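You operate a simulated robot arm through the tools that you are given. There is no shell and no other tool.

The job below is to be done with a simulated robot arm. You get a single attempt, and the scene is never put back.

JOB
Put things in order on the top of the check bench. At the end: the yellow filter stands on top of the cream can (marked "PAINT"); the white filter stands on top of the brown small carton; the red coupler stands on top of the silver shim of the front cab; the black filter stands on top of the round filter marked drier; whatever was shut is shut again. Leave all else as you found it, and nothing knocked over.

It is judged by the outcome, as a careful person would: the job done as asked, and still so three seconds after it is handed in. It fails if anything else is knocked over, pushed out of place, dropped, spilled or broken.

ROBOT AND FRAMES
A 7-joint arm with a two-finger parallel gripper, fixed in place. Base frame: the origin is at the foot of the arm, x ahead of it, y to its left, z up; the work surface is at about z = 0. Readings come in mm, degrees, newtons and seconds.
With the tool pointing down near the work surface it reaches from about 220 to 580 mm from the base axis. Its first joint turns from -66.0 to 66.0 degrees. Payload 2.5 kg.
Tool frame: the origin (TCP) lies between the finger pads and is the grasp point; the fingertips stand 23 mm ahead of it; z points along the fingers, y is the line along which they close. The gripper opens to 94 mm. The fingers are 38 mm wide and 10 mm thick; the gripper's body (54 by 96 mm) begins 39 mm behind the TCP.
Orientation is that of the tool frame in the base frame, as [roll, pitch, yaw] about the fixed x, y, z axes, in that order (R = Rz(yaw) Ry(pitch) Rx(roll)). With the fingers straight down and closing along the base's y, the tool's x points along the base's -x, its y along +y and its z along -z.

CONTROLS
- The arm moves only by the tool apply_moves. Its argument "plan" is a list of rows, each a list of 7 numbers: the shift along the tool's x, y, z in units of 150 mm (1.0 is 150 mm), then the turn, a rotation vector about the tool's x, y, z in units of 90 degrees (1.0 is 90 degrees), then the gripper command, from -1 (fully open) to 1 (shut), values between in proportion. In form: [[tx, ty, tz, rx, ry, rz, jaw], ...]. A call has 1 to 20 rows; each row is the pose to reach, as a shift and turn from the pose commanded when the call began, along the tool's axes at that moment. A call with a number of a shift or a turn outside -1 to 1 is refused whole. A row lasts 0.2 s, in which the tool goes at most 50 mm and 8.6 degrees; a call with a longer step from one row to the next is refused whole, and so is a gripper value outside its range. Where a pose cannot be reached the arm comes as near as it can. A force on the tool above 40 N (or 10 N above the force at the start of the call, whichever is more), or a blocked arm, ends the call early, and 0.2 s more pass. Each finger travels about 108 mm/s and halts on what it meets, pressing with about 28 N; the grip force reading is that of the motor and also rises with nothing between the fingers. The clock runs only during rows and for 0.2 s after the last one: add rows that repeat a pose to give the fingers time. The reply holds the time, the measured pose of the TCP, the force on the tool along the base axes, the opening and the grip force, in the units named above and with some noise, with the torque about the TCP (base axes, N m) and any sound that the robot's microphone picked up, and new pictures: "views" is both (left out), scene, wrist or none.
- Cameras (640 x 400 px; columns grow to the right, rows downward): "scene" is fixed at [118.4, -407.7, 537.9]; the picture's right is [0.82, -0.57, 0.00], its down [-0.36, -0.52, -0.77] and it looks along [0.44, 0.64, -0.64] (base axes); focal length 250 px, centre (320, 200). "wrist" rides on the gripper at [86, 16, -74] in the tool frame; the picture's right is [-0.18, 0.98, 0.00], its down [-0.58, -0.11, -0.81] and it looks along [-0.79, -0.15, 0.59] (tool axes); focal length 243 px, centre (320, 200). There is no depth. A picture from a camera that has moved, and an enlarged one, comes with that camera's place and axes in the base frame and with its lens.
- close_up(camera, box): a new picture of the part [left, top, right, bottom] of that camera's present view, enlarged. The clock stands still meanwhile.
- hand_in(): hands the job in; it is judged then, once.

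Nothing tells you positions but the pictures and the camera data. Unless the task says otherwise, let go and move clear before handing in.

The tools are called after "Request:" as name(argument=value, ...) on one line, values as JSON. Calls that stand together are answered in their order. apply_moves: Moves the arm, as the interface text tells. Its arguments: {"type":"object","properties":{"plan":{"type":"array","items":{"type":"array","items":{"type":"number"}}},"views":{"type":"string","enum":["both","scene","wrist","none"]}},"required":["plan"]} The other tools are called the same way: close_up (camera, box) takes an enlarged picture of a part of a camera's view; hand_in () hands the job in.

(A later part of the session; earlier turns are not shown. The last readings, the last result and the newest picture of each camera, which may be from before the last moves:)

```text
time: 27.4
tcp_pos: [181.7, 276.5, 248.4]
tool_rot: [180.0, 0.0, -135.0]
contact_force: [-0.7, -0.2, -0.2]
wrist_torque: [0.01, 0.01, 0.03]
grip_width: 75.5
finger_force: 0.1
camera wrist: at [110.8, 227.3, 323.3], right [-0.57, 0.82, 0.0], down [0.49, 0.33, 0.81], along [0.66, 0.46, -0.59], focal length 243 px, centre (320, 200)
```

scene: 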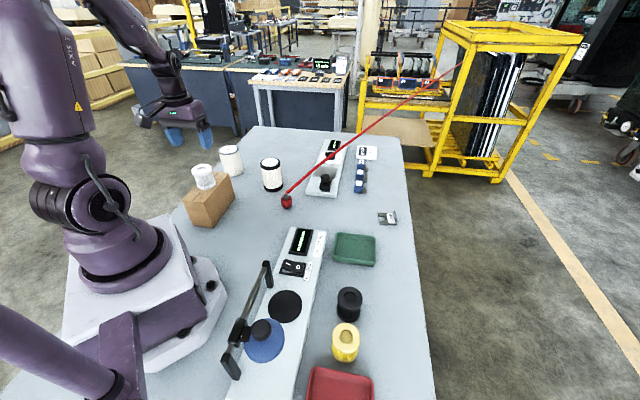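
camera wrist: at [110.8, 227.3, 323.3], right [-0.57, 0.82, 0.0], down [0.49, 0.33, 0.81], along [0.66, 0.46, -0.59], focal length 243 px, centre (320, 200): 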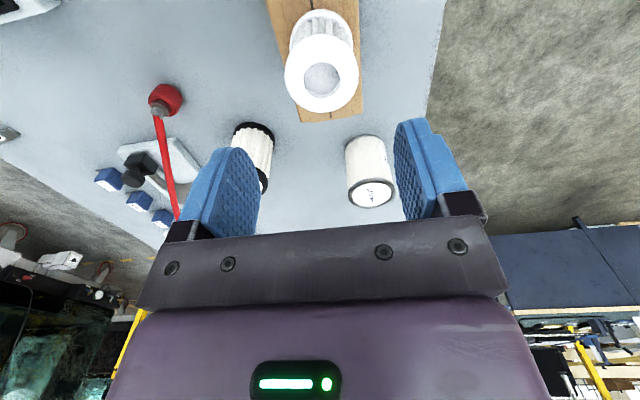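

The white filter stands well on the carton. I'll use this vantage point to measure the can and drier better.

Request:
close_up(camera="wrist", box=[300, 120, 428, 200])

Request:
close_up(camera="wrist", box=[130, 70, 290, 170])

```text
5.00 times, centred on (364, 160) of wrist
camera zoom: at [110.8, 227.3, 323.3], right [-0.57, 0.82, 0.0], down [0.49, 0.33, 0.81], along [0.66, 0.46, -0.59], focal length 1213 px, centre (100, 400)
```

zoom: 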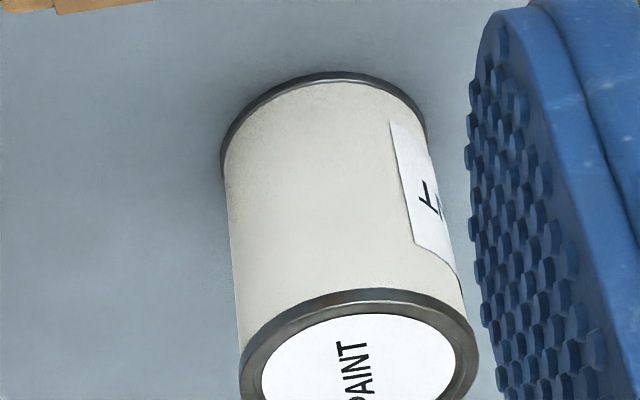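

```text
4.00 times, centred on (210, 120) of wrist
camera zoom: at [110.8, 227.3, 323.3], right [-0.57, 0.82, 0.0], down [0.49, 0.33, 0.81], along [0.66, 0.46, -0.59], focal length 970 px, centre (760, 520)
```

zoom: 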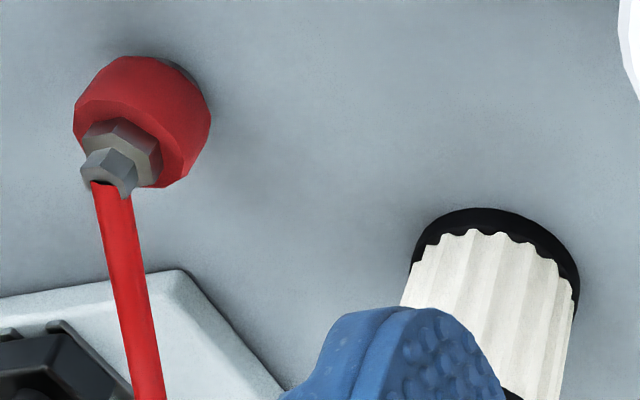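

The can is at about (308, 457), around 100 mm tall. Next is the black filter at about (323, -222); I'll go back across at height.

Request:
apply_moves(plan=[[0.07, -0.12, 0, 0, 0, 0, -1], [0.18, -0.32, 0, 0, 0, 0, -1], [0.3, -0.54, 0, 0, 0, 0, -1], [0.43, -0.77, 0, 0, 0, 0, -1], [0.558, -1.0, 0, 0, 0, 0, -1]], views="none")

Request:
apply_moves(plan=[[0.112, -0.2, 0, 0, 0, 0, -1], [0.223, -0.4, 0, 0, 0, 0, -1], [0.335, -0.6, 0, 0, 0, 0, -1], [0.446, -0.8, 0, 0, 0, 0, -1], [0.558, -1.0, 0, 0, 0, 0, -1]], views="none")

Request:
apply_moves(plan=[[0.112, -0.2, 0, 0, 0, 0, -1], [0.223, -0.4, 0, 0, 0, 0, -1], [0.335, -0.6, 0.1, 0, 0, 0, -1], [0.446, -0.8, 0.2, 0, 0, 0, -1], [0.558, -1.0, 0.3, 0, 0, 0, -1], [0.558, -1.0, 0.3, 0, 0, 0, -1]], views="both")

```text
time: 28.6
tcp_pos: [226.6, 110.1, 251.6]
tool_rot: [-180.0, 0.0, -135.0]
contact_force: [0.0, 1.2, -0.3]
wrist_torque: [-0.03, -0.03, 0.0]
grip_width: 94.0
finger_force: 0.0
```

```text
time: 29.8
tcp_pos: [275.7, -54.5, 249.6]
tool_rot: [-180.0, 0.0, -134.9]
contact_force: [0.0, 0.9, 0.2]
wrist_torque: [0.03, 0.06, 0.04]
grip_width: 93.8
finger_force: 0.1
```

```text
time: 31.2
tcp_pos: [321.8, -221.8, 203.2]
tool_rot: [180.0, 0.0, -134.9]
contact_force: [-0.4, -0.7, -1.3]
wrist_torque: [0.03, 0.02, -0.01]
grip_width: 94.0
finger_force: 0.1
camera wrist: at [250.6, -268.8, 277.7], right [-0.57, 0.82, 0.0], down [0.49, 0.33, 0.81], along [0.67, 0.46, -0.59], focal length 243 px, centre (320, 200)
```

scene: 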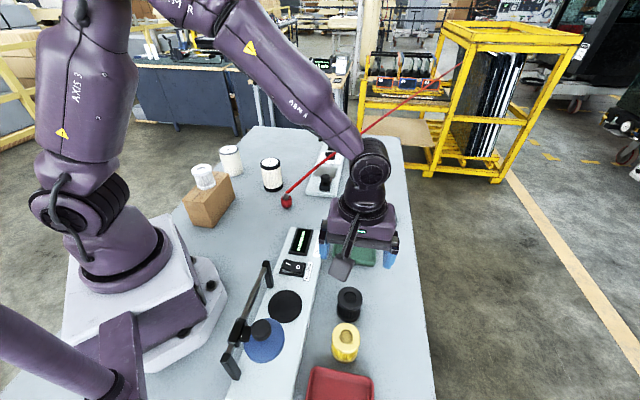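
wrist: 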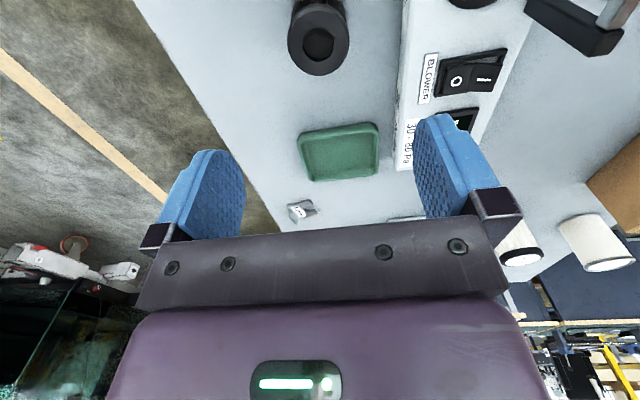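

The gripper is right above the black filter. Lowering in two stages.

Request:
apply_moves(plan=[[0, 0, 0.2, 0, 0, 0, -1], [0, 0, 0.4, 0, 0, 0, -1], [0, 0, 0.6, 0, 0, 0, -1], [0, 0, 0.8, 0, 0, 0, -1], [0, 0, 0.95, 0, 0, 0, -1], [0, 0, 0.95, 0, 0, 0, -1]], views="wrist")

```text
time: 32.6
tcp_pos: [321.2, -221.7, 61.4]
tool_rot: [-179.8, -0.1, -135.0]
contact_force: [-0.7, -0.4, -0.2]
wrist_torque: [-0.01, 0.02, -0.01]
grip_width: 94.0
finger_force: 0.0
camera wrist: at [249.8, -268.9, 135.9], right [-0.57, 0.82, 0.0], down [0.49, 0.33, 0.81], along [0.67, 0.46, -0.59], focal length 243 px, centre (320, 200)
```

wrist: 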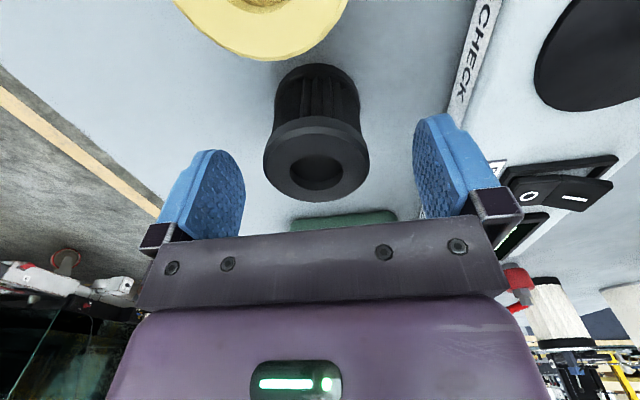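

Nearly centred; I'll shift 4 mm along the row, lower to z≈30 and close.

Request:
apply_moves(plan=[[0.025, -0.005, 0.1, 0, 0, 0, -1], [0.025, -0.005, 0.21, 0, 0, 0, -1], [0.025, -0.005, 0.21, 0, 0, 0, -1], [0.025, -0.005, 0.21, 0, 0, 0, -0.4], [0.025, -0.005, 0.21, 0, 0, 0, 0.3], [0.025, -0.005, 0.21, 0, 0, 0, 0.3], [0.025, -0.005, 0.21, 0, 0, 0, 0.3]], views="wrist")

```text
time: 34.2
tcp_pos: [320.0, -225.3, 30.1]
tool_rot: [-180.0, 0.0, -135.0]
contact_force: [0.3, -1.0, -0.4]
wrist_torque: [0.0, 0.0, 0.02]
grip_width: 50.5
finger_force: 28.4
camera wrist: at [247.6, -272.5, 104.9], right [-0.57, 0.82, 0.0], down [0.49, 0.33, 0.81], along [0.67, 0.46, -0.59], focal length 243 px, centre (320, 200)
```

wrist: 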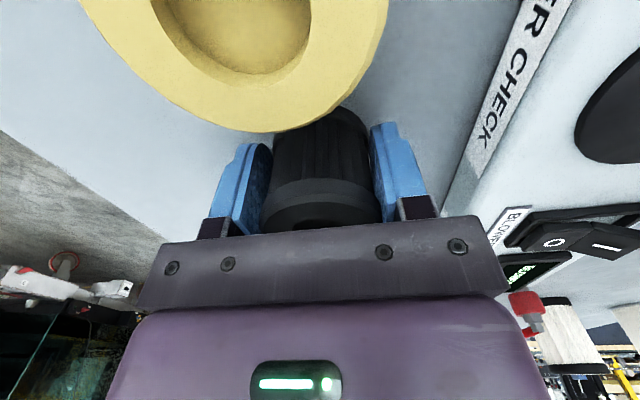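

Gripped at 50.5 mm. Lifting.

Request:
apply_moves(plan=[[0, 0, -0.1, 0, 0, 0, 0.3], [0, 0, -0.3, 0, 0, 0, 0.3], [0, 0, -0.5, 0, 0, 0, 0.3], [0, 0, -0.75, 0, 0, 0, 0.3], [0, 0, -1.0, 0, 0, 0, 0.3], [0, 0, -1.0, 0, 0, 0, 0.3]], views="both")

```text
time: 35.6
tcp_pos: [318.6, -222.5, 181.8]
tool_rot: [180.0, 0.0, -135.0]
contact_force: [0.2, 0.0, -1.2]
wrist_torque: [0.01, 0.02, -0.01]
grip_width: 50.4
finger_force: 28.0
camera wrist: at [247.8, -271.0, 255.7], right [-0.56, 0.83, 0.0], down [0.49, 0.33, 0.81], along [0.67, 0.46, -0.59], focal length 243 px, centre (320, 200)
```

scene: 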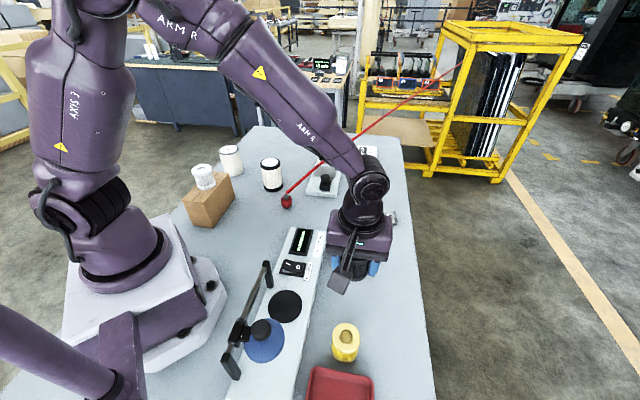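
wrist: 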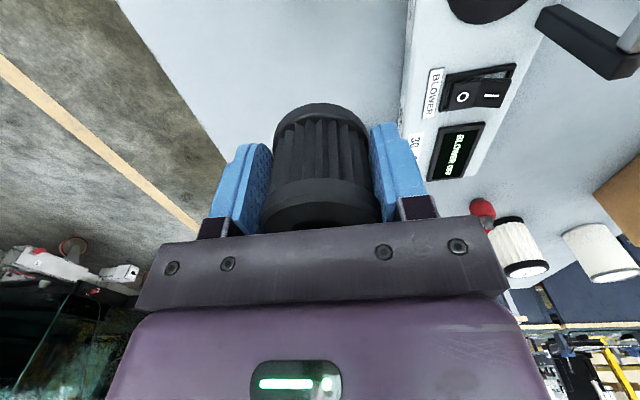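

Carrying the black filter over to the drier filter at about z=200.

Request:
apply_moves(plan=[[-0.12, 0.09, -0.04, 0, 0, 0, 0.3], [-0.3, 0.22, -0.08, 0, 0, 0, 0.3], [-0.5, 0.37, -0.13, 0, 0, 0, 0.3], [-0.71, 0.525, -0.13, 0, 0, 0, 0.3], [-0.924, 0.684, -0.13, 0, 0, 0, 0.3]], views="none")

Request:
apply_moves(plan=[[-0.185, 0.137, 0, 0, 0, 0, 0.3], [-0.37, 0.274, 0, 0, 0, 0, 0.3], [-0.554, 0.41, 0, 0, 0, 0, 0.3], [-0.739, 0.547, 0, 0, 0, 0, 0.3], [-0.924, 0.684, 0, 0, 0, 0, 0.3]], views="none")

Request:
apply_moves(plan=[[-0.185, 0.137, 0, 0, 0, 0, 0.3], [-0.37, 0.274, 0, 0, 0, 0, 0.3], [-0.554, 0.41, 0, 0, 0, 0, 0.3], [-0.739, 0.547, 0, 0, 0, 0, 0.3], [-0.924, 0.684, 0, 0, 0, 0, 0.3], [-0.924, 0.684, 0, 0, 0, 0, 0.3]], views="both")

```text
time: 36.8
tcp_pos: [342.4, -53.6, 198.3]
tool_rot: [-179.9, -0.1, -135.0]
contact_force: [-1.1, -0.5, -0.5]
wrist_torque: [0.02, 0.0, -0.01]
grip_width: 50.2
finger_force: 28.4
```

```text
time: 38.0
tcp_pos: [370.2, 116.9, 199.2]
tool_rot: [-180.0, 0.0, -135.0]
contact_force: [0.6, 0.3, -0.5]
wrist_torque: [0.01, -0.01, 0.01]
grip_width: 50.3
finger_force: 27.9
```

```text
time: 39.4
tcp_pos: [396.5, 288.9, 197.4]
tool_rot: [-180.0, 0.0, -135.0]
contact_force: [-0.3, 0.2, -0.6]
wrist_torque: [0.01, -0.03, 0.02]
grip_width: 50.4
finger_force: 27.3
camera wrist: at [324.3, 240.3, 273.5], right [-0.57, 0.82, 0.0], down [0.49, 0.33, 0.81], along [0.67, 0.46, -0.59], focal length 243 px, centre (320, 200)
```

scene: 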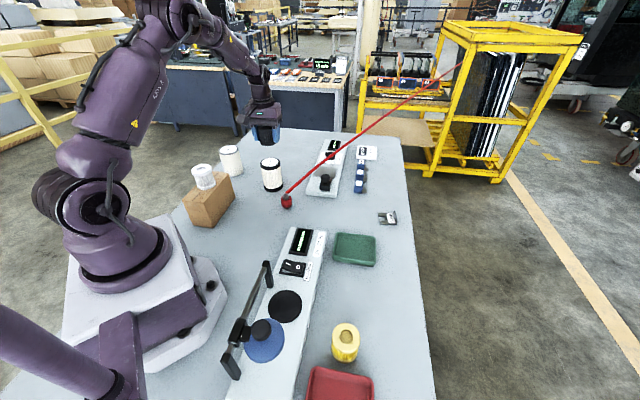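
wrist: 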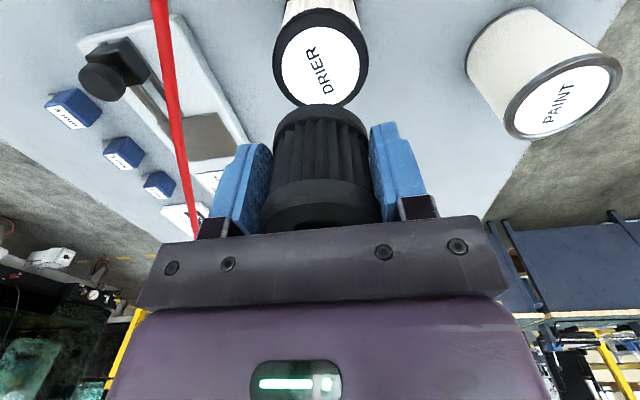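

Request:
close_up(camera="wrist", box=[240, 0, 400, 100])

Request:
close_up(camera="scene", box=[232, 95, 312, 145])

Request:
close_up(camera="scene", box=[240, 145, 304, 185])

```text
4.00 times, centred on (320, 50) of wrist
camera zoom: at [324.3, 240.3, 273.5], right [-0.57, 0.82, 0.0], down [0.49, 0.33, 0.81], along [0.67, 0.46, -0.59], focal length 970 px, centre (320, 800)
```

zoom: 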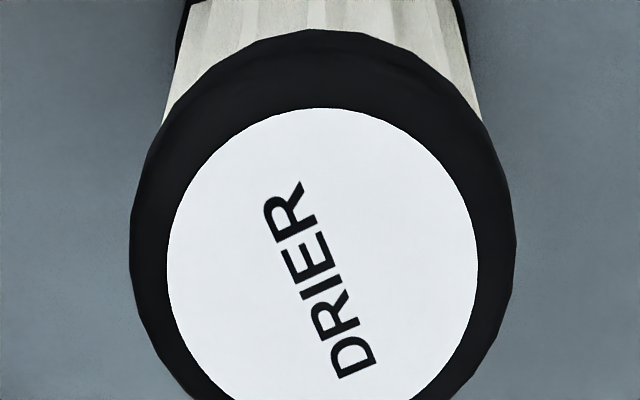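

```text
8.00 times, centred on (272, 120) of scene
camera zoom: at [118.4, -407.7, 537.9], right [0.82, -0.57, 0.0], down [-0.36, -0.52, -0.77], along [0.44, 0.64, -0.64], focal length 2001 px, centre (704, 840)
```

zoom: 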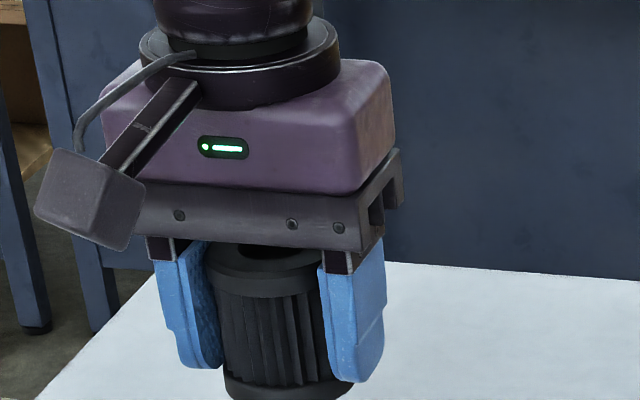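

```text
10.00 times, centred on (272, 165) of scene
camera zoom: at [118.4, -407.7, 537.9], right [0.82, -0.57, 0.0], down [-0.36, -0.52, -0.77], along [0.44, 0.64, -0.64], focal length 2501 px, centre (800, 550)
```

zoom: 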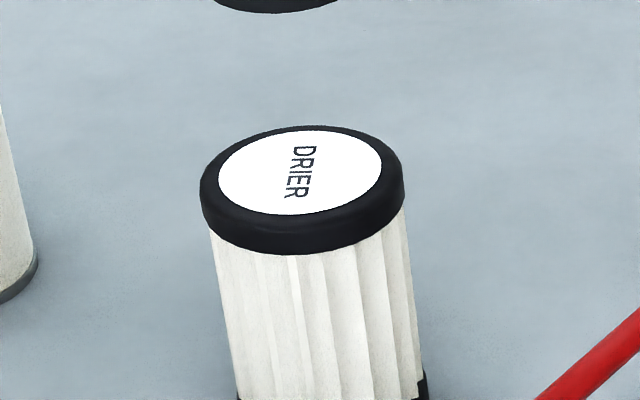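

The drier top is slightly towards the robot from my current position, so I'll shift about 5 mm and lower to just above it.

Request:
apply_moves(plan=[[0.018, 0.003, 0.1, 0, 0, 0, 0.3], [0.037, 0.007, 0.2, 0, 0, 0, 0.3], [0.037, 0.007, 0.3, 0, 0, 0, 0.3], [0.037, 0.007, 0.36, 0, 0, 0, 0.3], [0.037, 0.007, 0.36, 0, 0, 0, 0.3]], views="wrist")

Request:
close_up(camera="scene", box=[240, 125, 304, 165])

Request:
close_up(camera="wrist", box=[240, 0, 400, 100])

```text
time: 40.6
tcp_pos: [390.5, 284.6, 144.7]
tool_rot: [180.0, -0.1, -135.0]
contact_force: [-0.3, -0.5, -0.6]
wrist_torque: [-0.02, 0.0, -0.03]
grip_width: 50.4
finger_force: 27.6
camera wrist: at [319.0, 237.1, 219.9], right [-0.57, 0.82, 0.0], down [0.49, 0.33, 0.81], along [0.67, 0.46, -0.59], focal length 243 px, centre (320, 200)
```

wrist: 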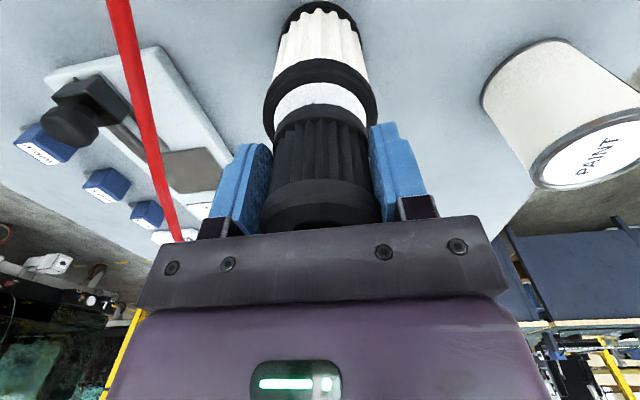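

```text
10.00 times, centred on (272, 145) of scene
camera zoom: at [118.4, -407.7, 537.9], right [0.82, -0.57, 0.0], down [-0.36, -0.52, -0.77], along [0.44, 0.64, -0.64], focal length 2501 px, centre (800, 750)
```

zoom: 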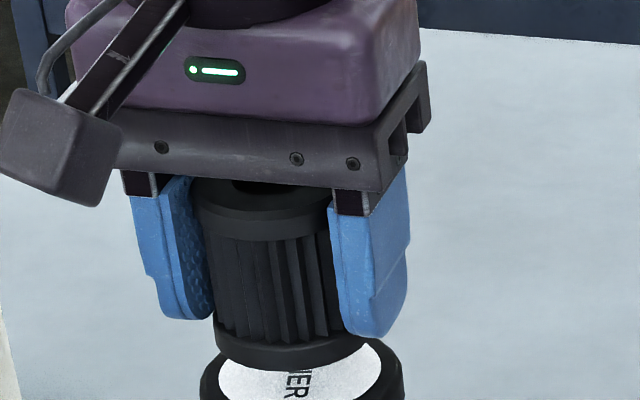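

```text
4.00 times, centred on (320, 50) of wrist
camera zoom: at [319.0, 237.1, 219.9], right [-0.57, 0.82, 0.0], down [0.49, 0.33, 0.81], along [0.67, 0.46, -0.59], focal length 970 px, centre (320, 800)
```

zoom: 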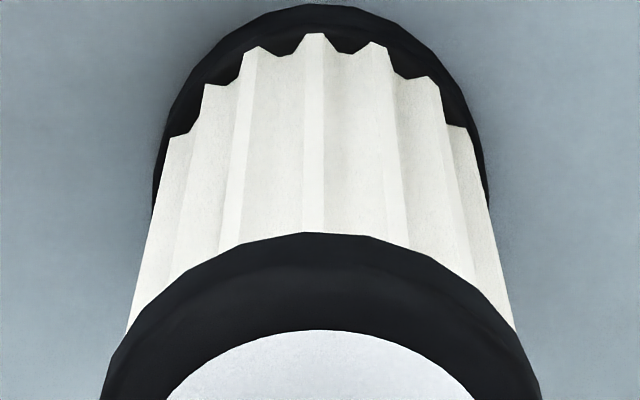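

Aligned to within a few mm with a gap of roughly 10–15 mm. Now stepping down and watching the force.

Request:
apply_moves(plan=[[0, -0.01, 0.013, 0, 0, 0, 0.3], [0, -0.01, 0.027, 0, 0, 0, 0.3], [0, -0.01, 0.04, 0, 0, 0, 0.3], [0, -0.01, 0.04, 0, 0, 0, 0.3]], views="none")

Request:
apply_moves(plan=[[0, 0, 0.01, 0, 0, 0, 0.3], [0, 0, 0.02, 0, 0, 0, 0.3], [0, 0, 0.02, 0, 0, 0, 0.3]], views="none")

Request:
close_up(camera="scene", box=[240, 135, 304, 175])

```text
time: 41.6
tcp_pos: [392.1, 284.2, 138.9]
tool_rot: [179.9, 0.0, -134.9]
contact_force: [0.3, 0.3, -0.4]
wrist_torque: [-0.01, -0.02, 0.02]
grip_width: 50.3
finger_force: 27.3
```

```text
time: 42.4
tcp_pos: [392.9, 282.9, 136.0]
tool_rot: [-180.0, 0.0, -135.0]
contact_force: [-0.5, 0.2, -0.7]
wrist_torque: [0.0, 0.02, -0.02]
grip_width: 50.1
finger_force: 27.6
```

```text
10.00 times, centred on (272, 155) of scene
camera zoom: at [118.4, -407.7, 537.9], right [0.82, -0.57, 0.0], down [-0.36, -0.52, -0.77], along [0.44, 0.64, -0.64], focal length 2501 px, centre (800, 650)
```

zoom: 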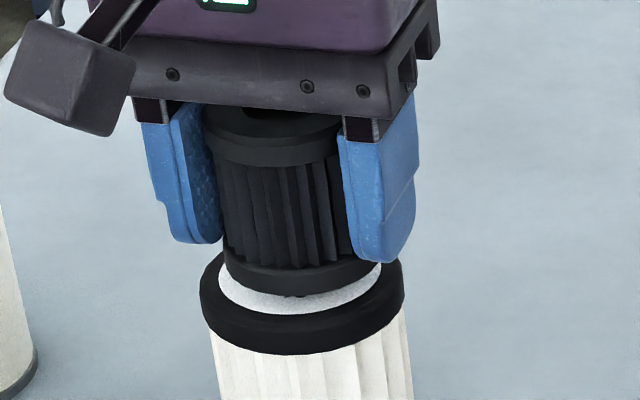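

Request:
apply_moves(plan=[[0, 0, 0.01, 0, 0, 0, 0.3], [0, 0, 0.02, 0, 0, 0, 0.3], [0, 0, 0.02, 0, 0, 0, 0.3]], views="none")

Request:
apply_moves(plan=[[0, 0, 0.0067, 0, 0, 0, 0.3], [0, 0, 0.01, 0, 0, 0, 0.3], [0, 0, 0.01, 0, 0, 0, 0.3]], views="none")

```text
time: 43.2
tcp_pos: [393.3, 282.9, 134.0]
tool_rot: [180.0, 0.0, -135.0]
contact_force: [0.3, 0.8, 0.0]
wrist_torque: [0.01, 0.01, -0.04]
grip_width: 50.3
finger_force: 27.9
```

```text
time: 44.0
tcp_pos: [392.4, 282.4, 131.7]
tool_rot: [-180.0, 0.1, -135.0]
contact_force: [-0.5, -0.6, -1.7]
wrist_torque: [-0.05, -0.04, -0.02]
grip_width: 50.6
finger_force: 28.1
```

Request:
apply_moves(plan=[[0, 0, 0.0067, 0, 0, 0, 0.3], [0, 0, 0.01, 0, 0, 0, 0.3], [0, 0, 0.01, 0, 0, 0, 0.3]], views="none")

Request:
close_up(camera="scene", box=[240, 135, 304, 175])

```text
time: 44.8
tcp_pos: [391.6, 283.6, 131.2]
tool_rot: [180.0, -0.1, -134.9]
contact_force: [1.5, -0.7, -0.9]
wrist_torque: [0.0, -0.03, 0.01]
grip_width: 50.2
finger_force: 27.5
```

```text
10.00 times, centred on (272, 155) of scene
camera zoom: at [118.4, -407.7, 537.9], right [0.82, -0.57, 0.0], down [-0.36, -0.52, -0.77], along [0.44, 0.64, -0.64], focal length 2501 px, centre (800, 650)
```

zoom: 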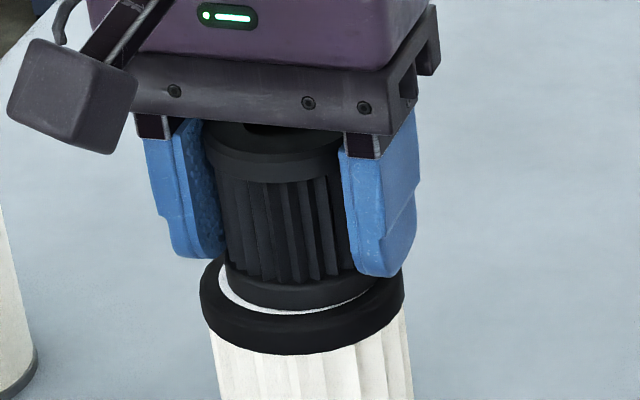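

Request:
apply_moves(plan=[[0, 0, 0.0067, 0, 0, 0, 0.3], [0, 0, 0.0067, 0, 0, 0, 0.3]], views="none")

Request:
apply_moves(plan=[[0, 0, 0.0067, 0, 0, 0, 0.3], [0, 0, 0.0067, 0, 0, 0, 0.3]], views="none")

```text
time: 45.4
tcp_pos: [391.4, 283.2, 128.6]
tool_rot: [180.0, -0.1, -135.0]
contact_force: [-0.1, 0.9, -0.4]
wrist_torque: [0.04, 0.01, -0.01]
grip_width: 50.5
finger_force: 27.8
```

```text
time: 46.0
tcp_pos: [392.1, 283.9, 129.9]
tool_rot: [-179.9, 0.0, -134.9]
contact_force: [-0.6, -0.9, 4.5]
wrist_torque: [-0.04, 0.04, 0.04]
grip_width: 50.6
finger_force: 28.5
```

First contact at 4.5 N. I'll check the picture, then press a touch further so the base is fully seated before I let go.

Request:
apply_moves(plan=[[0, 0, 0.003, 0, 0, 0, 0.3], [0, 0, 0.003, 0, 0, 0, 0.3]], views="wrist")

Request:
close_up(camera="scene", box=[240, 135, 304, 175])

```text
time: 46.6
tcp_pos: [392.3, 284.5, 129.5]
tool_rot: [179.9, 0.1, -135.0]
contact_force: [-1.7, -4.2, 14.6]
wrist_torque: [-0.13, 0.15, 0.04]
grip_width: 50.2
finger_force: 28.2
camera wrist: at [320.4, 236.1, 204.4], right [-0.57, 0.82, 0.0], down [0.49, 0.33, 0.81], along [0.67, 0.46, -0.59], focal length 243 px, centre (320, 200)
```

wrist: 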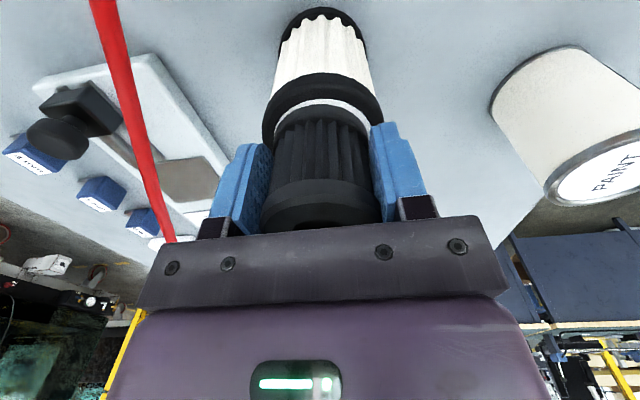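

```text
10.00 times, centred on (272, 155) of scene
camera zoom: at [118.3, -407.8, 537.9], right [0.82, -0.57, 0.0], down [-0.36, -0.52, -0.77], along [0.44, 0.64, -0.64], focal length 2501 px, centre (800, 650)
```

zoom: 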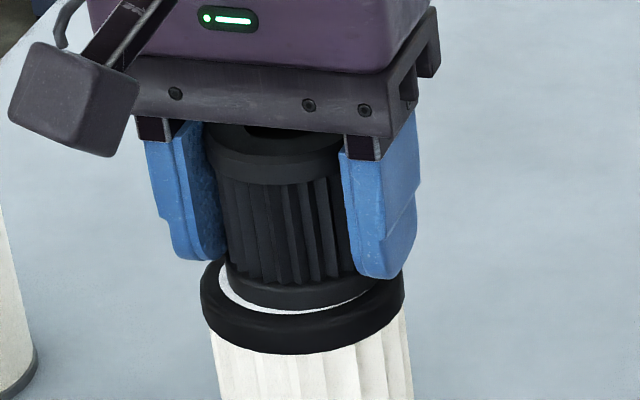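

Seated at about 15 N. Easing off a little, then opening gently.

Request:
apply_moves(plan=[[0, 0, -0.003, 0, 0, 0, 0.3], [0, 0, -0.003, 0, 0, 0, -0.1], [0, 0, -0.003, 0, 0, 0, -0.16], [0, 0, -0.003, 0, 0, 0, -0.3], [0, 0, -0.003, 0, 0, 0, -0.5], [0, 0, -0.003, 0, 0, 0, -0.5]], views="none")

Request:
close_up(camera="scene", box=[240, 135, 304, 175])

```text
time: 48.0
tcp_pos: [392.2, 284.3, 128.1]
tool_rot: [-180.0, -0.1, -134.9]
contact_force: [0.3, 0.0, 0.6]
wrist_torque: [0.01, 0.02, -0.01]
grip_width: 70.2
finger_force: 0.2
```

```text
10.00 times, centred on (272, 155) of scene
camera zoom: at [118.4, -407.7, 537.9], right [0.82, -0.57, 0.0], down [-0.36, -0.52, -0.77], along [0.44, 0.64, -0.64], focal length 2501 px, centre (800, 650)
```

zoom: 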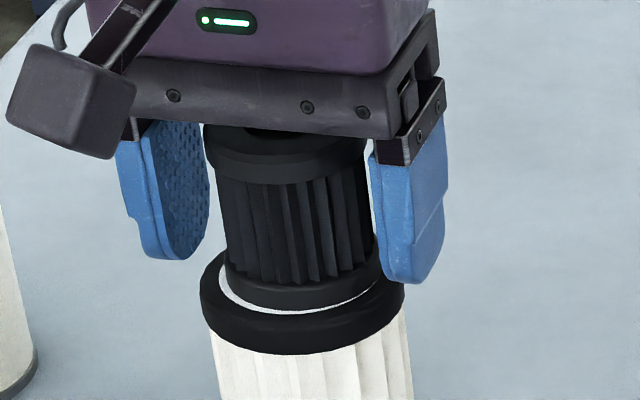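

The black filter stands on the drier and the fingers are clear. Lifting straight up.

Request:
apply_moves(plan=[[0, 0, -0.1, 0, 0, 0, -0.5], [0, 0, -0.3, 0, 0, 0, -0.5], [0, 0, -0.55, 0, 0, 0, -0.5], [0, 0, -0.8, 0, 0, 0, -0.5], [0, 0, -0.8, 0, 0, 0, -0.5]], views="both")

```text
time: 49.2
tcp_pos: [390.3, 282.8, 246.4]
tool_rot: [-180.0, 0.0, -134.9]
contact_force: [1.0, -0.6, -0.2]
wrist_torque: [-0.01, -0.04, 0.03]
grip_width: 70.7
finger_force: 0.0
camera wrist: at [318.8, 235.2, 321.4], right [-0.57, 0.82, 0.0], down [0.49, 0.33, 0.81], along [0.66, 0.46, -0.59], focal length 243 px, centre (320, 200)
```

scene: 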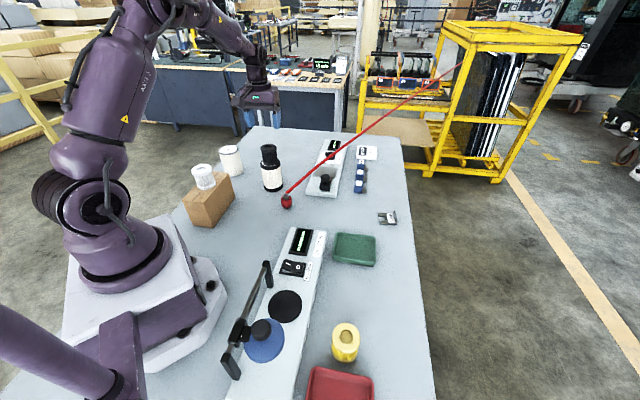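
wrist: 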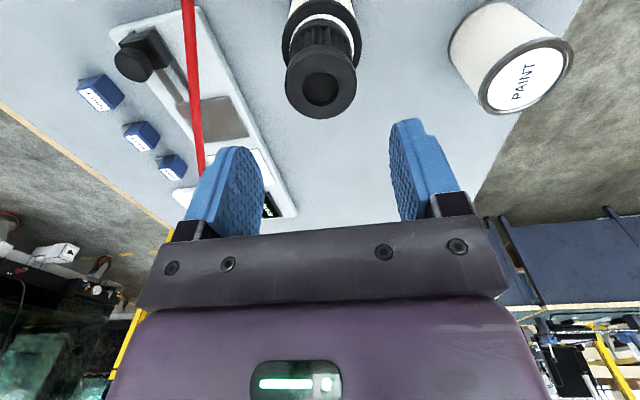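

The black filter stands upright on the drier filter. Now on to the yellow filter at about (267, -277).

Request:
apply_moves(plan=[[0.1, -0.06, 0, 0, 0, 0, -1], [0.3, -0.19, 0, 0, 0, 0, -1], [0.55, -0.35, 0, 0, 0, 0, -1], [0.806, -0.515, 0, 0, 0, 0, -1]], views="none")

Request:
apply_moves(plan=[[0.2, -0.129, 0, 0, 0, 0, -1], [0.4, -0.257, 0, 0, 0, 0, -1], [0.6, -0.386, 0, 0, 0, 0, -1], [0.806, -0.515, 0, 0, 0, 0, -1]], views="none")

Request:
apply_moves(plan=[[0.2, -0.129, 0, 0, 0, 0, -1], [0.4, -0.257, 0, 0, 0, 0, -1], [0.6, -0.386, 0, 0, 0, 0, -1], [0.806, -0.515, 0, 0, 0, 0, -1]], views="none")

Request:
apply_moves(plan=[[0.2, -0.129, 0.05, 0, 0, 0, -1], [0.4, -0.257, 0.15, 0, 0, 0, -1], [0.6, -0.386, 0.25, 0, 0, 0, -1], [0.806, -0.515, 0.3, 0, 0, 0, -1], [0.806, -0.515, 0.3, 0, 0, 0, -1]], views="both")

```text
time: 50.2
tcp_pos: [363.0, 143.4, 246.0]
tool_rot: [180.0, 0.1, -134.8]
contact_force: [-1.0, -0.4, -0.4]
wrist_torque: [0.02, -0.01, -0.02]
grip_width: 93.9
finger_force: 0.0
```

```text
time: 51.2
tcp_pos: [330.8, 4.9, 246.9]
tool_rot: [-180.0, 0.0, -134.8]
contact_force: [-0.6, 0.9, -0.2]
wrist_torque: [0.01, -0.01, 0.03]
grip_width: 94.0
finger_force: 0.0
```

```text
time: 52.2
tcp_pos: [299.6, -135.9, 248.4]
tool_rot: [179.9, 0.1, -134.9]
contact_force: [0.0, -0.5, -0.4]
wrist_torque: [-0.06, -0.02, 0.01]
grip_width: 93.9
finger_force: 0.1
```

```text
time: 53.4
tcp_pos: [268.6, -277.2, 205.0]
tool_rot: [-180.0, 0.0, -134.9]
contact_force: [0.3, -0.3, 1.0]
wrist_torque: [-0.01, -0.04, 0.02]
grip_width: 94.0
finger_force: 0.1
camera wrist: at [196.3, -325.1, 279.1], right [-0.57, 0.82, 0.0], down [0.49, 0.33, 0.81], along [0.67, 0.46, -0.59], focal length 243 px, centre (320, 200)
```

scene: 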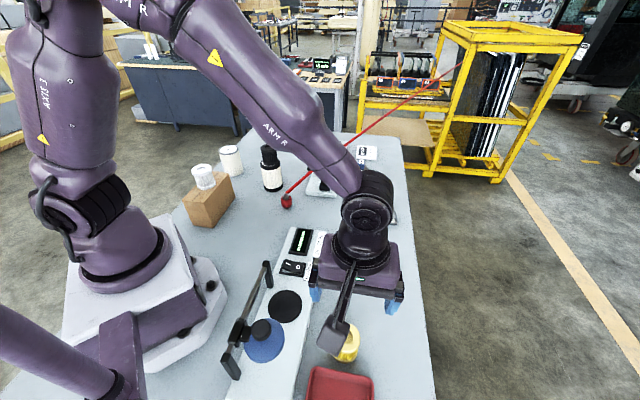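
wrist: 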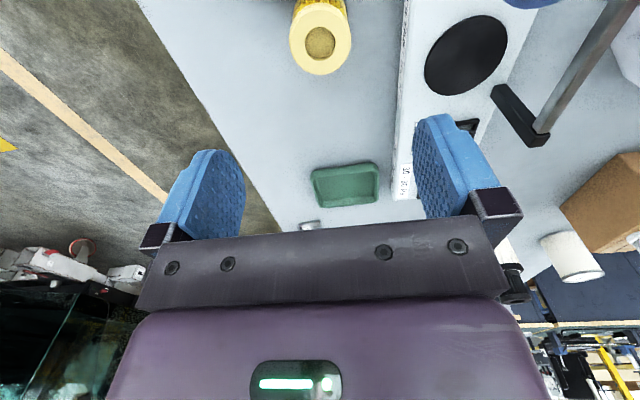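

Centred above the yellow filter. Lowering in two stages, as before.

Request:
apply_moves(plan=[[0.02, 0, 0.2, 0, 0, 0, -1], [0.02, 0, 0.4, 0, 0, 0, -1], [0.02, 0, 0.6, 0, 0, 0, -1], [0.02, 0, 0.8, 0, 0, 0, -1], [0.02, 0, 0.96, 0, 0, 0, -1], [0.02, 0, 0.96, 0, 0, 0, -1]], views="both")

```text
time: 54.8
tcp_pos: [265.2, -278.4, 61.4]
tool_rot: [-180.0, 0.1, -135.0]
contact_force: [0.5, 0.4, 0.2]
wrist_torque: [0.02, 0.02, 0.01]
grip_width: 94.0
finger_force: 0.2
camera wrist: at [193.7, -326.9, 136.2], right [-0.56, 0.83, 0.0], down [0.49, 0.33, 0.81], along [0.67, 0.46, -0.59], focal length 243 px, centre (320, 200)
```

scene: 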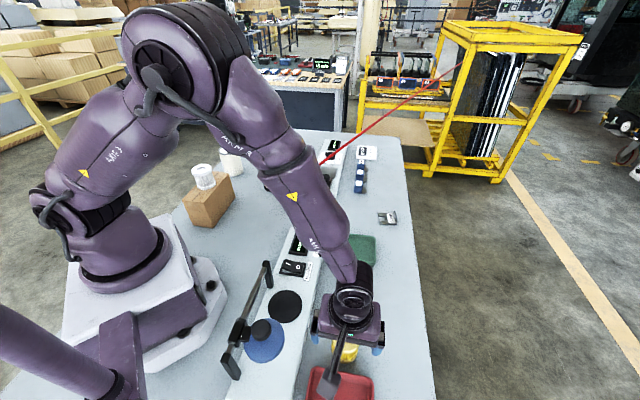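
wrist: 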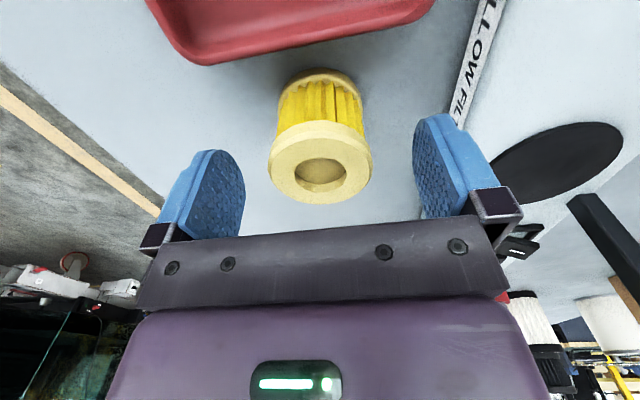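

Request:
apply_moves(plan=[[0.015, 0, 0.1, 0, 0, 0, -1], [0.015, 0, 0.21, 0, 0, 0, -1], [0.015, 0, 0.21, 0, 0, 0, -1], [0.015, 0, 0.21, 0, 0, 0, -0.4], [0.015, 0, 0.21, 0, 0, 0, 0.3], [0.015, 0, 0.21, 0, 0, 0, 0.3], [0.015, 0, 0.21, 0, 0, 0, 0.3]], views="wrist")

```text
time: 56.4
tcp_pos: [266.7, -280.6, 27.9]
tool_rot: [180.0, 0.0, -135.1]
contact_force: [-0.8, -0.5, -0.8]
wrist_torque: [0.0, 0.02, 0.05]
grip_width: 50.3
finger_force: 28.1
camera wrist: at [192.5, -328.4, 102.5], right [-0.57, 0.82, 0.0], down [0.49, 0.33, 0.81], along [0.67, 0.46, -0.59], focal length 243 px, centre (320, 200)
```

wrist: 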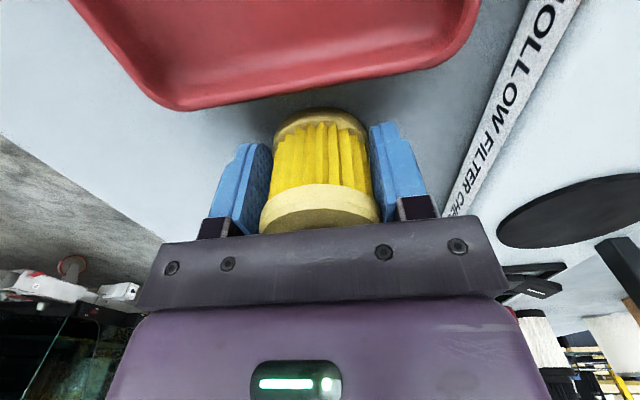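

Gripped at 50.3 mm. Lifting to z≈250 so it clears the stacked items.

Request:
apply_moves(plan=[[0, 0, -0.1, 0, 0, 0, 0.3], [0, 0, -0.3, 0, 0, 0, 0.3], [0, 0, -0.5, 0, 0, 0, 0.3], [0, 0, -0.75, 0, 0, 0, 0.3], [0, 0, -1.0, 0, 0, 0, 0.3]], views="none")

Request:
apply_moves(plan=[[0, 0, -0.25, 0, 0, 0, 0.3], [0, 0, -0.5, 0, 0, 0, 0.3], [0, 0, -0.5, 0, 0, 0, 0.3]], views="both")

```text
time: 57.6
tcp_pos: [264.6, -280.5, 177.9]
tool_rot: [179.9, 0.0, -135.1]
contact_force: [-0.1, 1.0, -1.0]
wrist_torque: [-0.03, -0.01, 0.01]
grip_width: 50.4
finger_force: 28.5
```

```text
time: 58.4
tcp_pos: [263.7, -277.4, 251.8]
tool_rot: [180.0, -0.1, -135.1]
contact_force: [0.3, -0.1, -0.5]
wrist_torque: [0.02, -0.03, 0.0]
grip_width: 50.2
finger_force: 28.4
camera wrist: at [192.8, -325.9, 328.0], right [-0.57, 0.82, 0.0], down [0.49, 0.33, 0.81], along [0.67, 0.46, -0.59], focal length 243 px, centre (320, 200)
```

scene: 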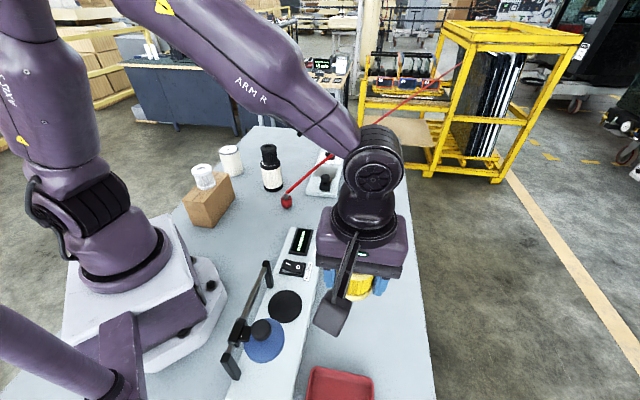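
wrist: 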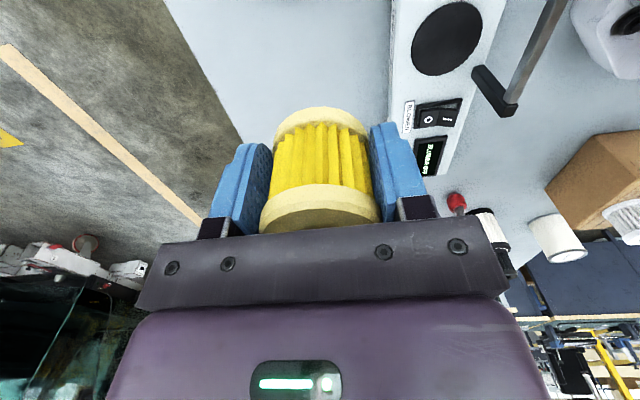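

Request:
apply_moves(plan=[[-0.1, 0.09, 0, 0, 0, 0, 0.3], [-0.28, 0.25, 0, 0, 0, 0, 0.3], [-0.49, 0.435, 0, 0, 0, 0, 0.3], [-0.7, 0.624, 0, 0, 0, 0, 0.3], [-0.9157, 0.8143, 0, 0, 0, 0, 0.3]], views="none")

Request:
apply_moves(plan=[[-0.183, 0.163, 0, 0, 0, 0, 0.3], [-0.366, 0.326, 0, 0, 0, 0, 0.3], [-0.549, 0.489, 0, 0, 0, 0, 0.3], [-0.733, 0.651, 0, 0, 0, 0, 0.3], [-0.9157, 0.8143, 0, 0, 0, 0, 0.3]], views="none")

Request:
apply_moves(plan=[[-0.183, 0.163, 0, 0, 0, 0, 0.3], [-0.366, 0.326, 0, 0, 0, 0, 0.3], [-0.549, 0.489, 0, 0, 0, 0, 0.3], [-0.733, 0.651, 0, 0, 0, 0, 0.3], [-0.9157, 0.8143, 0, 0, 0, 0, 0.3]], views="both")

```text
time: 59.6
tcp_pos: [274.7, -95.9, 253.2]
tool_rot: [-180.0, 0.0, -135.1]
contact_force: [-0.4, -0.1, -1.2]
wrist_torque: [-0.02, 0.0, 0.0]
grip_width: 50.4
finger_force: 27.4
```

```text
time: 60.8
tcp_pos: [286.7, 87.0, 254.7]
tool_rot: [179.9, 0.0, -135.0]
contact_force: [0.4, -0.7, -0.2]
wrist_torque: [0.0, 0.0, 0.02]
grip_width: 50.0
finger_force: 27.6
```

```text
time: 62.0
tcp_pos: [294.7, 269.4, 254.1]
tool_rot: [180.0, 0.1, -135.0]
contact_force: [1.1, 0.0, -0.1]
wrist_torque: [-0.04, 0.0, -0.01]
grip_width: 50.2
finger_force: 28.4
camera wrist: at [223.1, 220.0, 329.0], right [-0.56, 0.83, 0.0], down [0.49, 0.33, 0.81], along [0.67, 0.45, -0.59], focal length 243 px, centre (320, 200)
```

scene: 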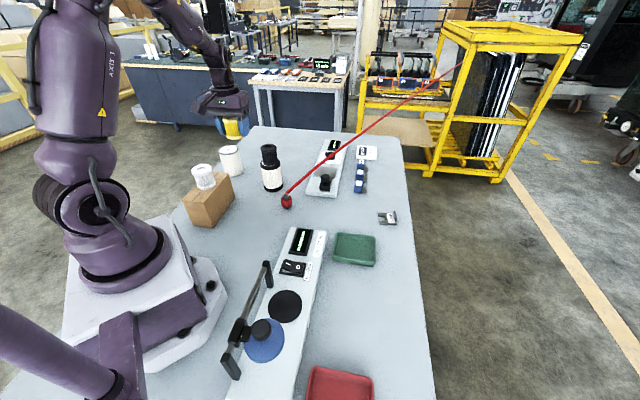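
wrist: 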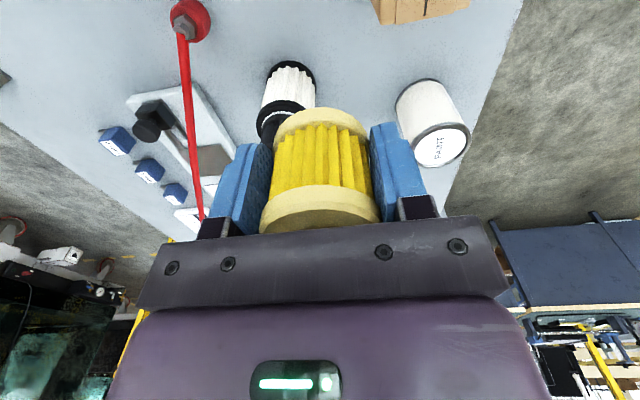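

Last leg towards the can.

Request:
apply_moves(plan=[[-0.18, 0.16, 0, 0, 0, 0, 0.3], [-0.37, 0.325, 0, 0, 0, 0, 0.3], [-0.56, 0.49, 0, 0, 0, 0, 0.3], [-0.75, 0.655, 0, 0, 0, 0, 0.3], [-0.933, 0.817, 0, 0, 0, 0, 0.3], [-0.933, 0.817, 0, 0, 0, 0, 0.3]], views="both")

Request:
close_up(camera="wrist", box=[240, 0, 400, 100])

Request:
close_up(camera="scene", box=[190, 100, 270, 150])

```text
time: 63.4
tcp_pos: [309.5, 455.9, 252.0]
tool_rot: [-180.0, 0.0, -135.0]
contact_force: [-0.8, 0.0, -2.1]
wrist_torque: [-0.01, 0.01, -0.01]
grip_width: 50.3
finger_force: 27.7
camera wrist: at [238.3, 405.8, 326.8], right [-0.56, 0.83, 0.0], down [0.49, 0.33, 0.81], along [0.67, 0.46, -0.59], focal length 243 px, centre (320, 200)
```

scene: 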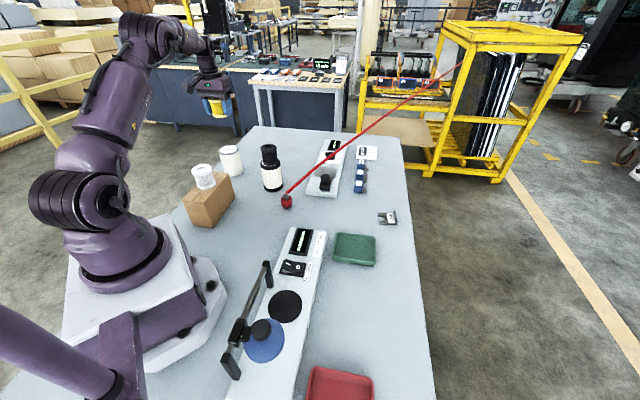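
wrist: 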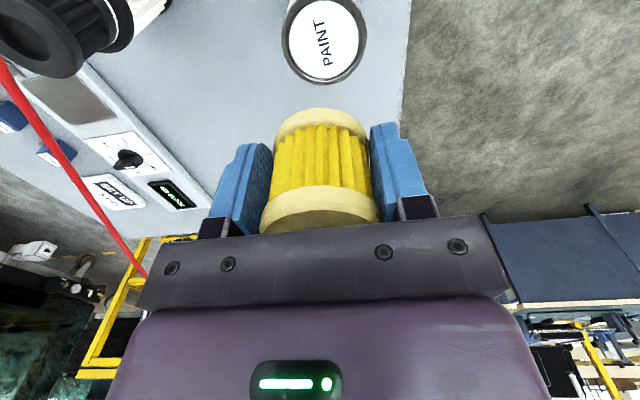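

```text
4.00 times, centred on (320, 50) of wrist
camera zoom: at [238.3, 405.8, 326.8], right [-0.56, 0.83, 0.0], down [0.49, 0.33, 0.81], along [0.67, 0.46, -0.59], focal length 970 px, centre (320, 800)
```

zoom: 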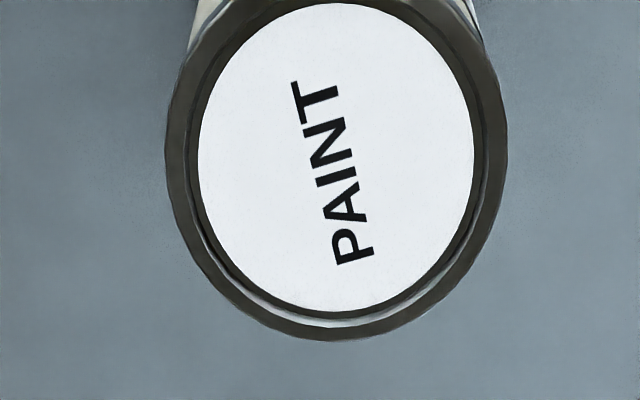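

```text
8.00 times, centred on (230, 125) of scene
camera zoom: at [118.4, -407.7, 537.9], right [0.82, -0.57, 0.0], down [-0.36, -0.52, -0.77], along [0.44, 0.64, -0.64], focal length 2001 px, centre (1040, 800)
```

zoom: 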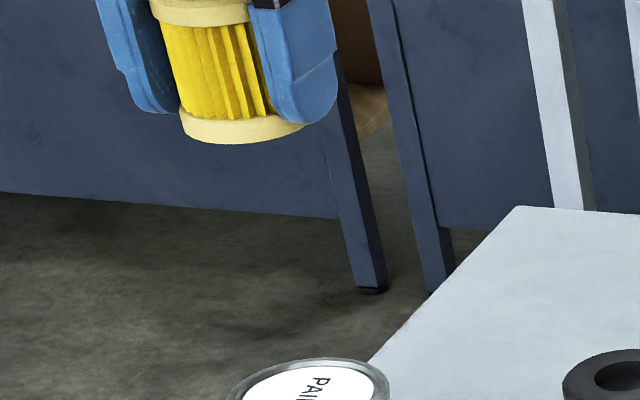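

The can lid has a slight rim, so I want the filter well centred. I'll shift by the measured offset and lower to about 15 mm above it.

Request:
apply_moves(plan=[[0.01, 0.023, 0.15, 0, 0, 0, 0.3], [0.01, 0.023, 0.35, 0, 0, 0, 0.3], [0.01, 0.023, 0.55, 0, 0, 0, 0.3], [0.01, 0.023, 0.68, 0, 0, 0, 0.3], [0.01, 0.023, 0.72, 0, 0, 0, 0.3], [0.01, 0.023, 0.72, 0, 0, 0, 0.3]], views="wrist")

Request:
close_up(camera="wrist", box=[220, 20, 420, 145])

Request:
close_up(camera="scene", box=[198, 120, 262, 160])

```text
time: 64.8
tcp_pos: [307.8, 458.1, 144.9]
tool_rot: [-180.0, 0.0, -135.0]
contact_force: [-1.1, -0.1, -0.6]
wrist_torque: [-0.03, 0.0, 0.03]
grip_width: 50.3
finger_force: 27.7
camera wrist: at [235.0, 410.1, 219.7], right [-0.57, 0.82, 0.0], down [0.49, 0.33, 0.81], along [0.67, 0.46, -0.59], focal length 243 px, centre (320, 200)
```

wrist: 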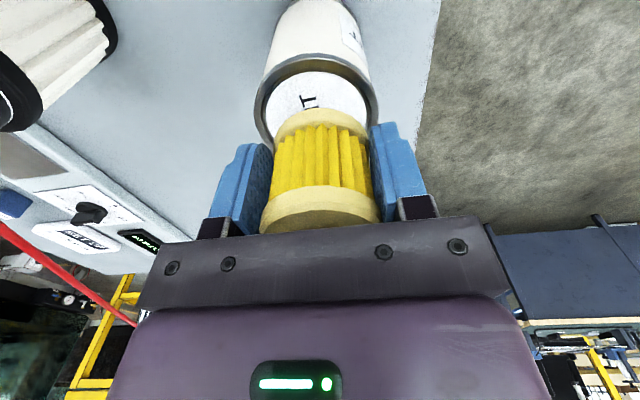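

```text
3.20 times, centred on (320, 82) of wrist
camera zoom: at [235.0, 410.1, 219.7], right [-0.57, 0.82, 0.0], down [0.49, 0.33, 0.81], along [0.67, 0.46, -0.59], focal length 776 px, centre (320, 576)
```

zoom: 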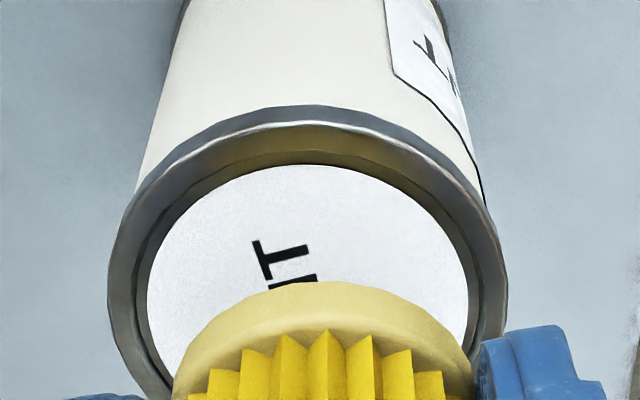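

```text
10.00 times, centred on (230, 140) of scene
camera zoom: at [118.4, -407.7, 537.9], right [0.82, -0.57, 0.0], down [-0.36, -0.52, -0.77], along [0.44, 0.64, -0.64], focal length 2501 px, centre (1220, 800)
```

zoom: 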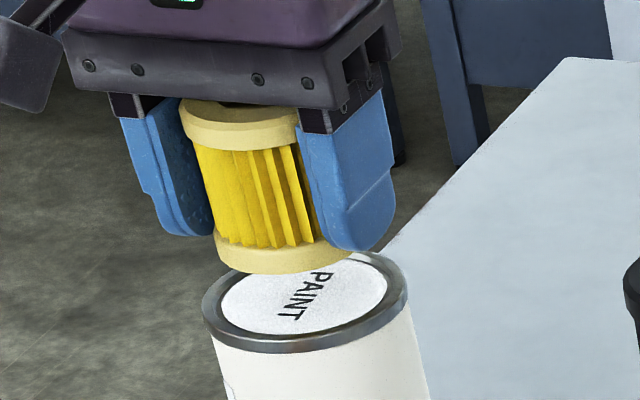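

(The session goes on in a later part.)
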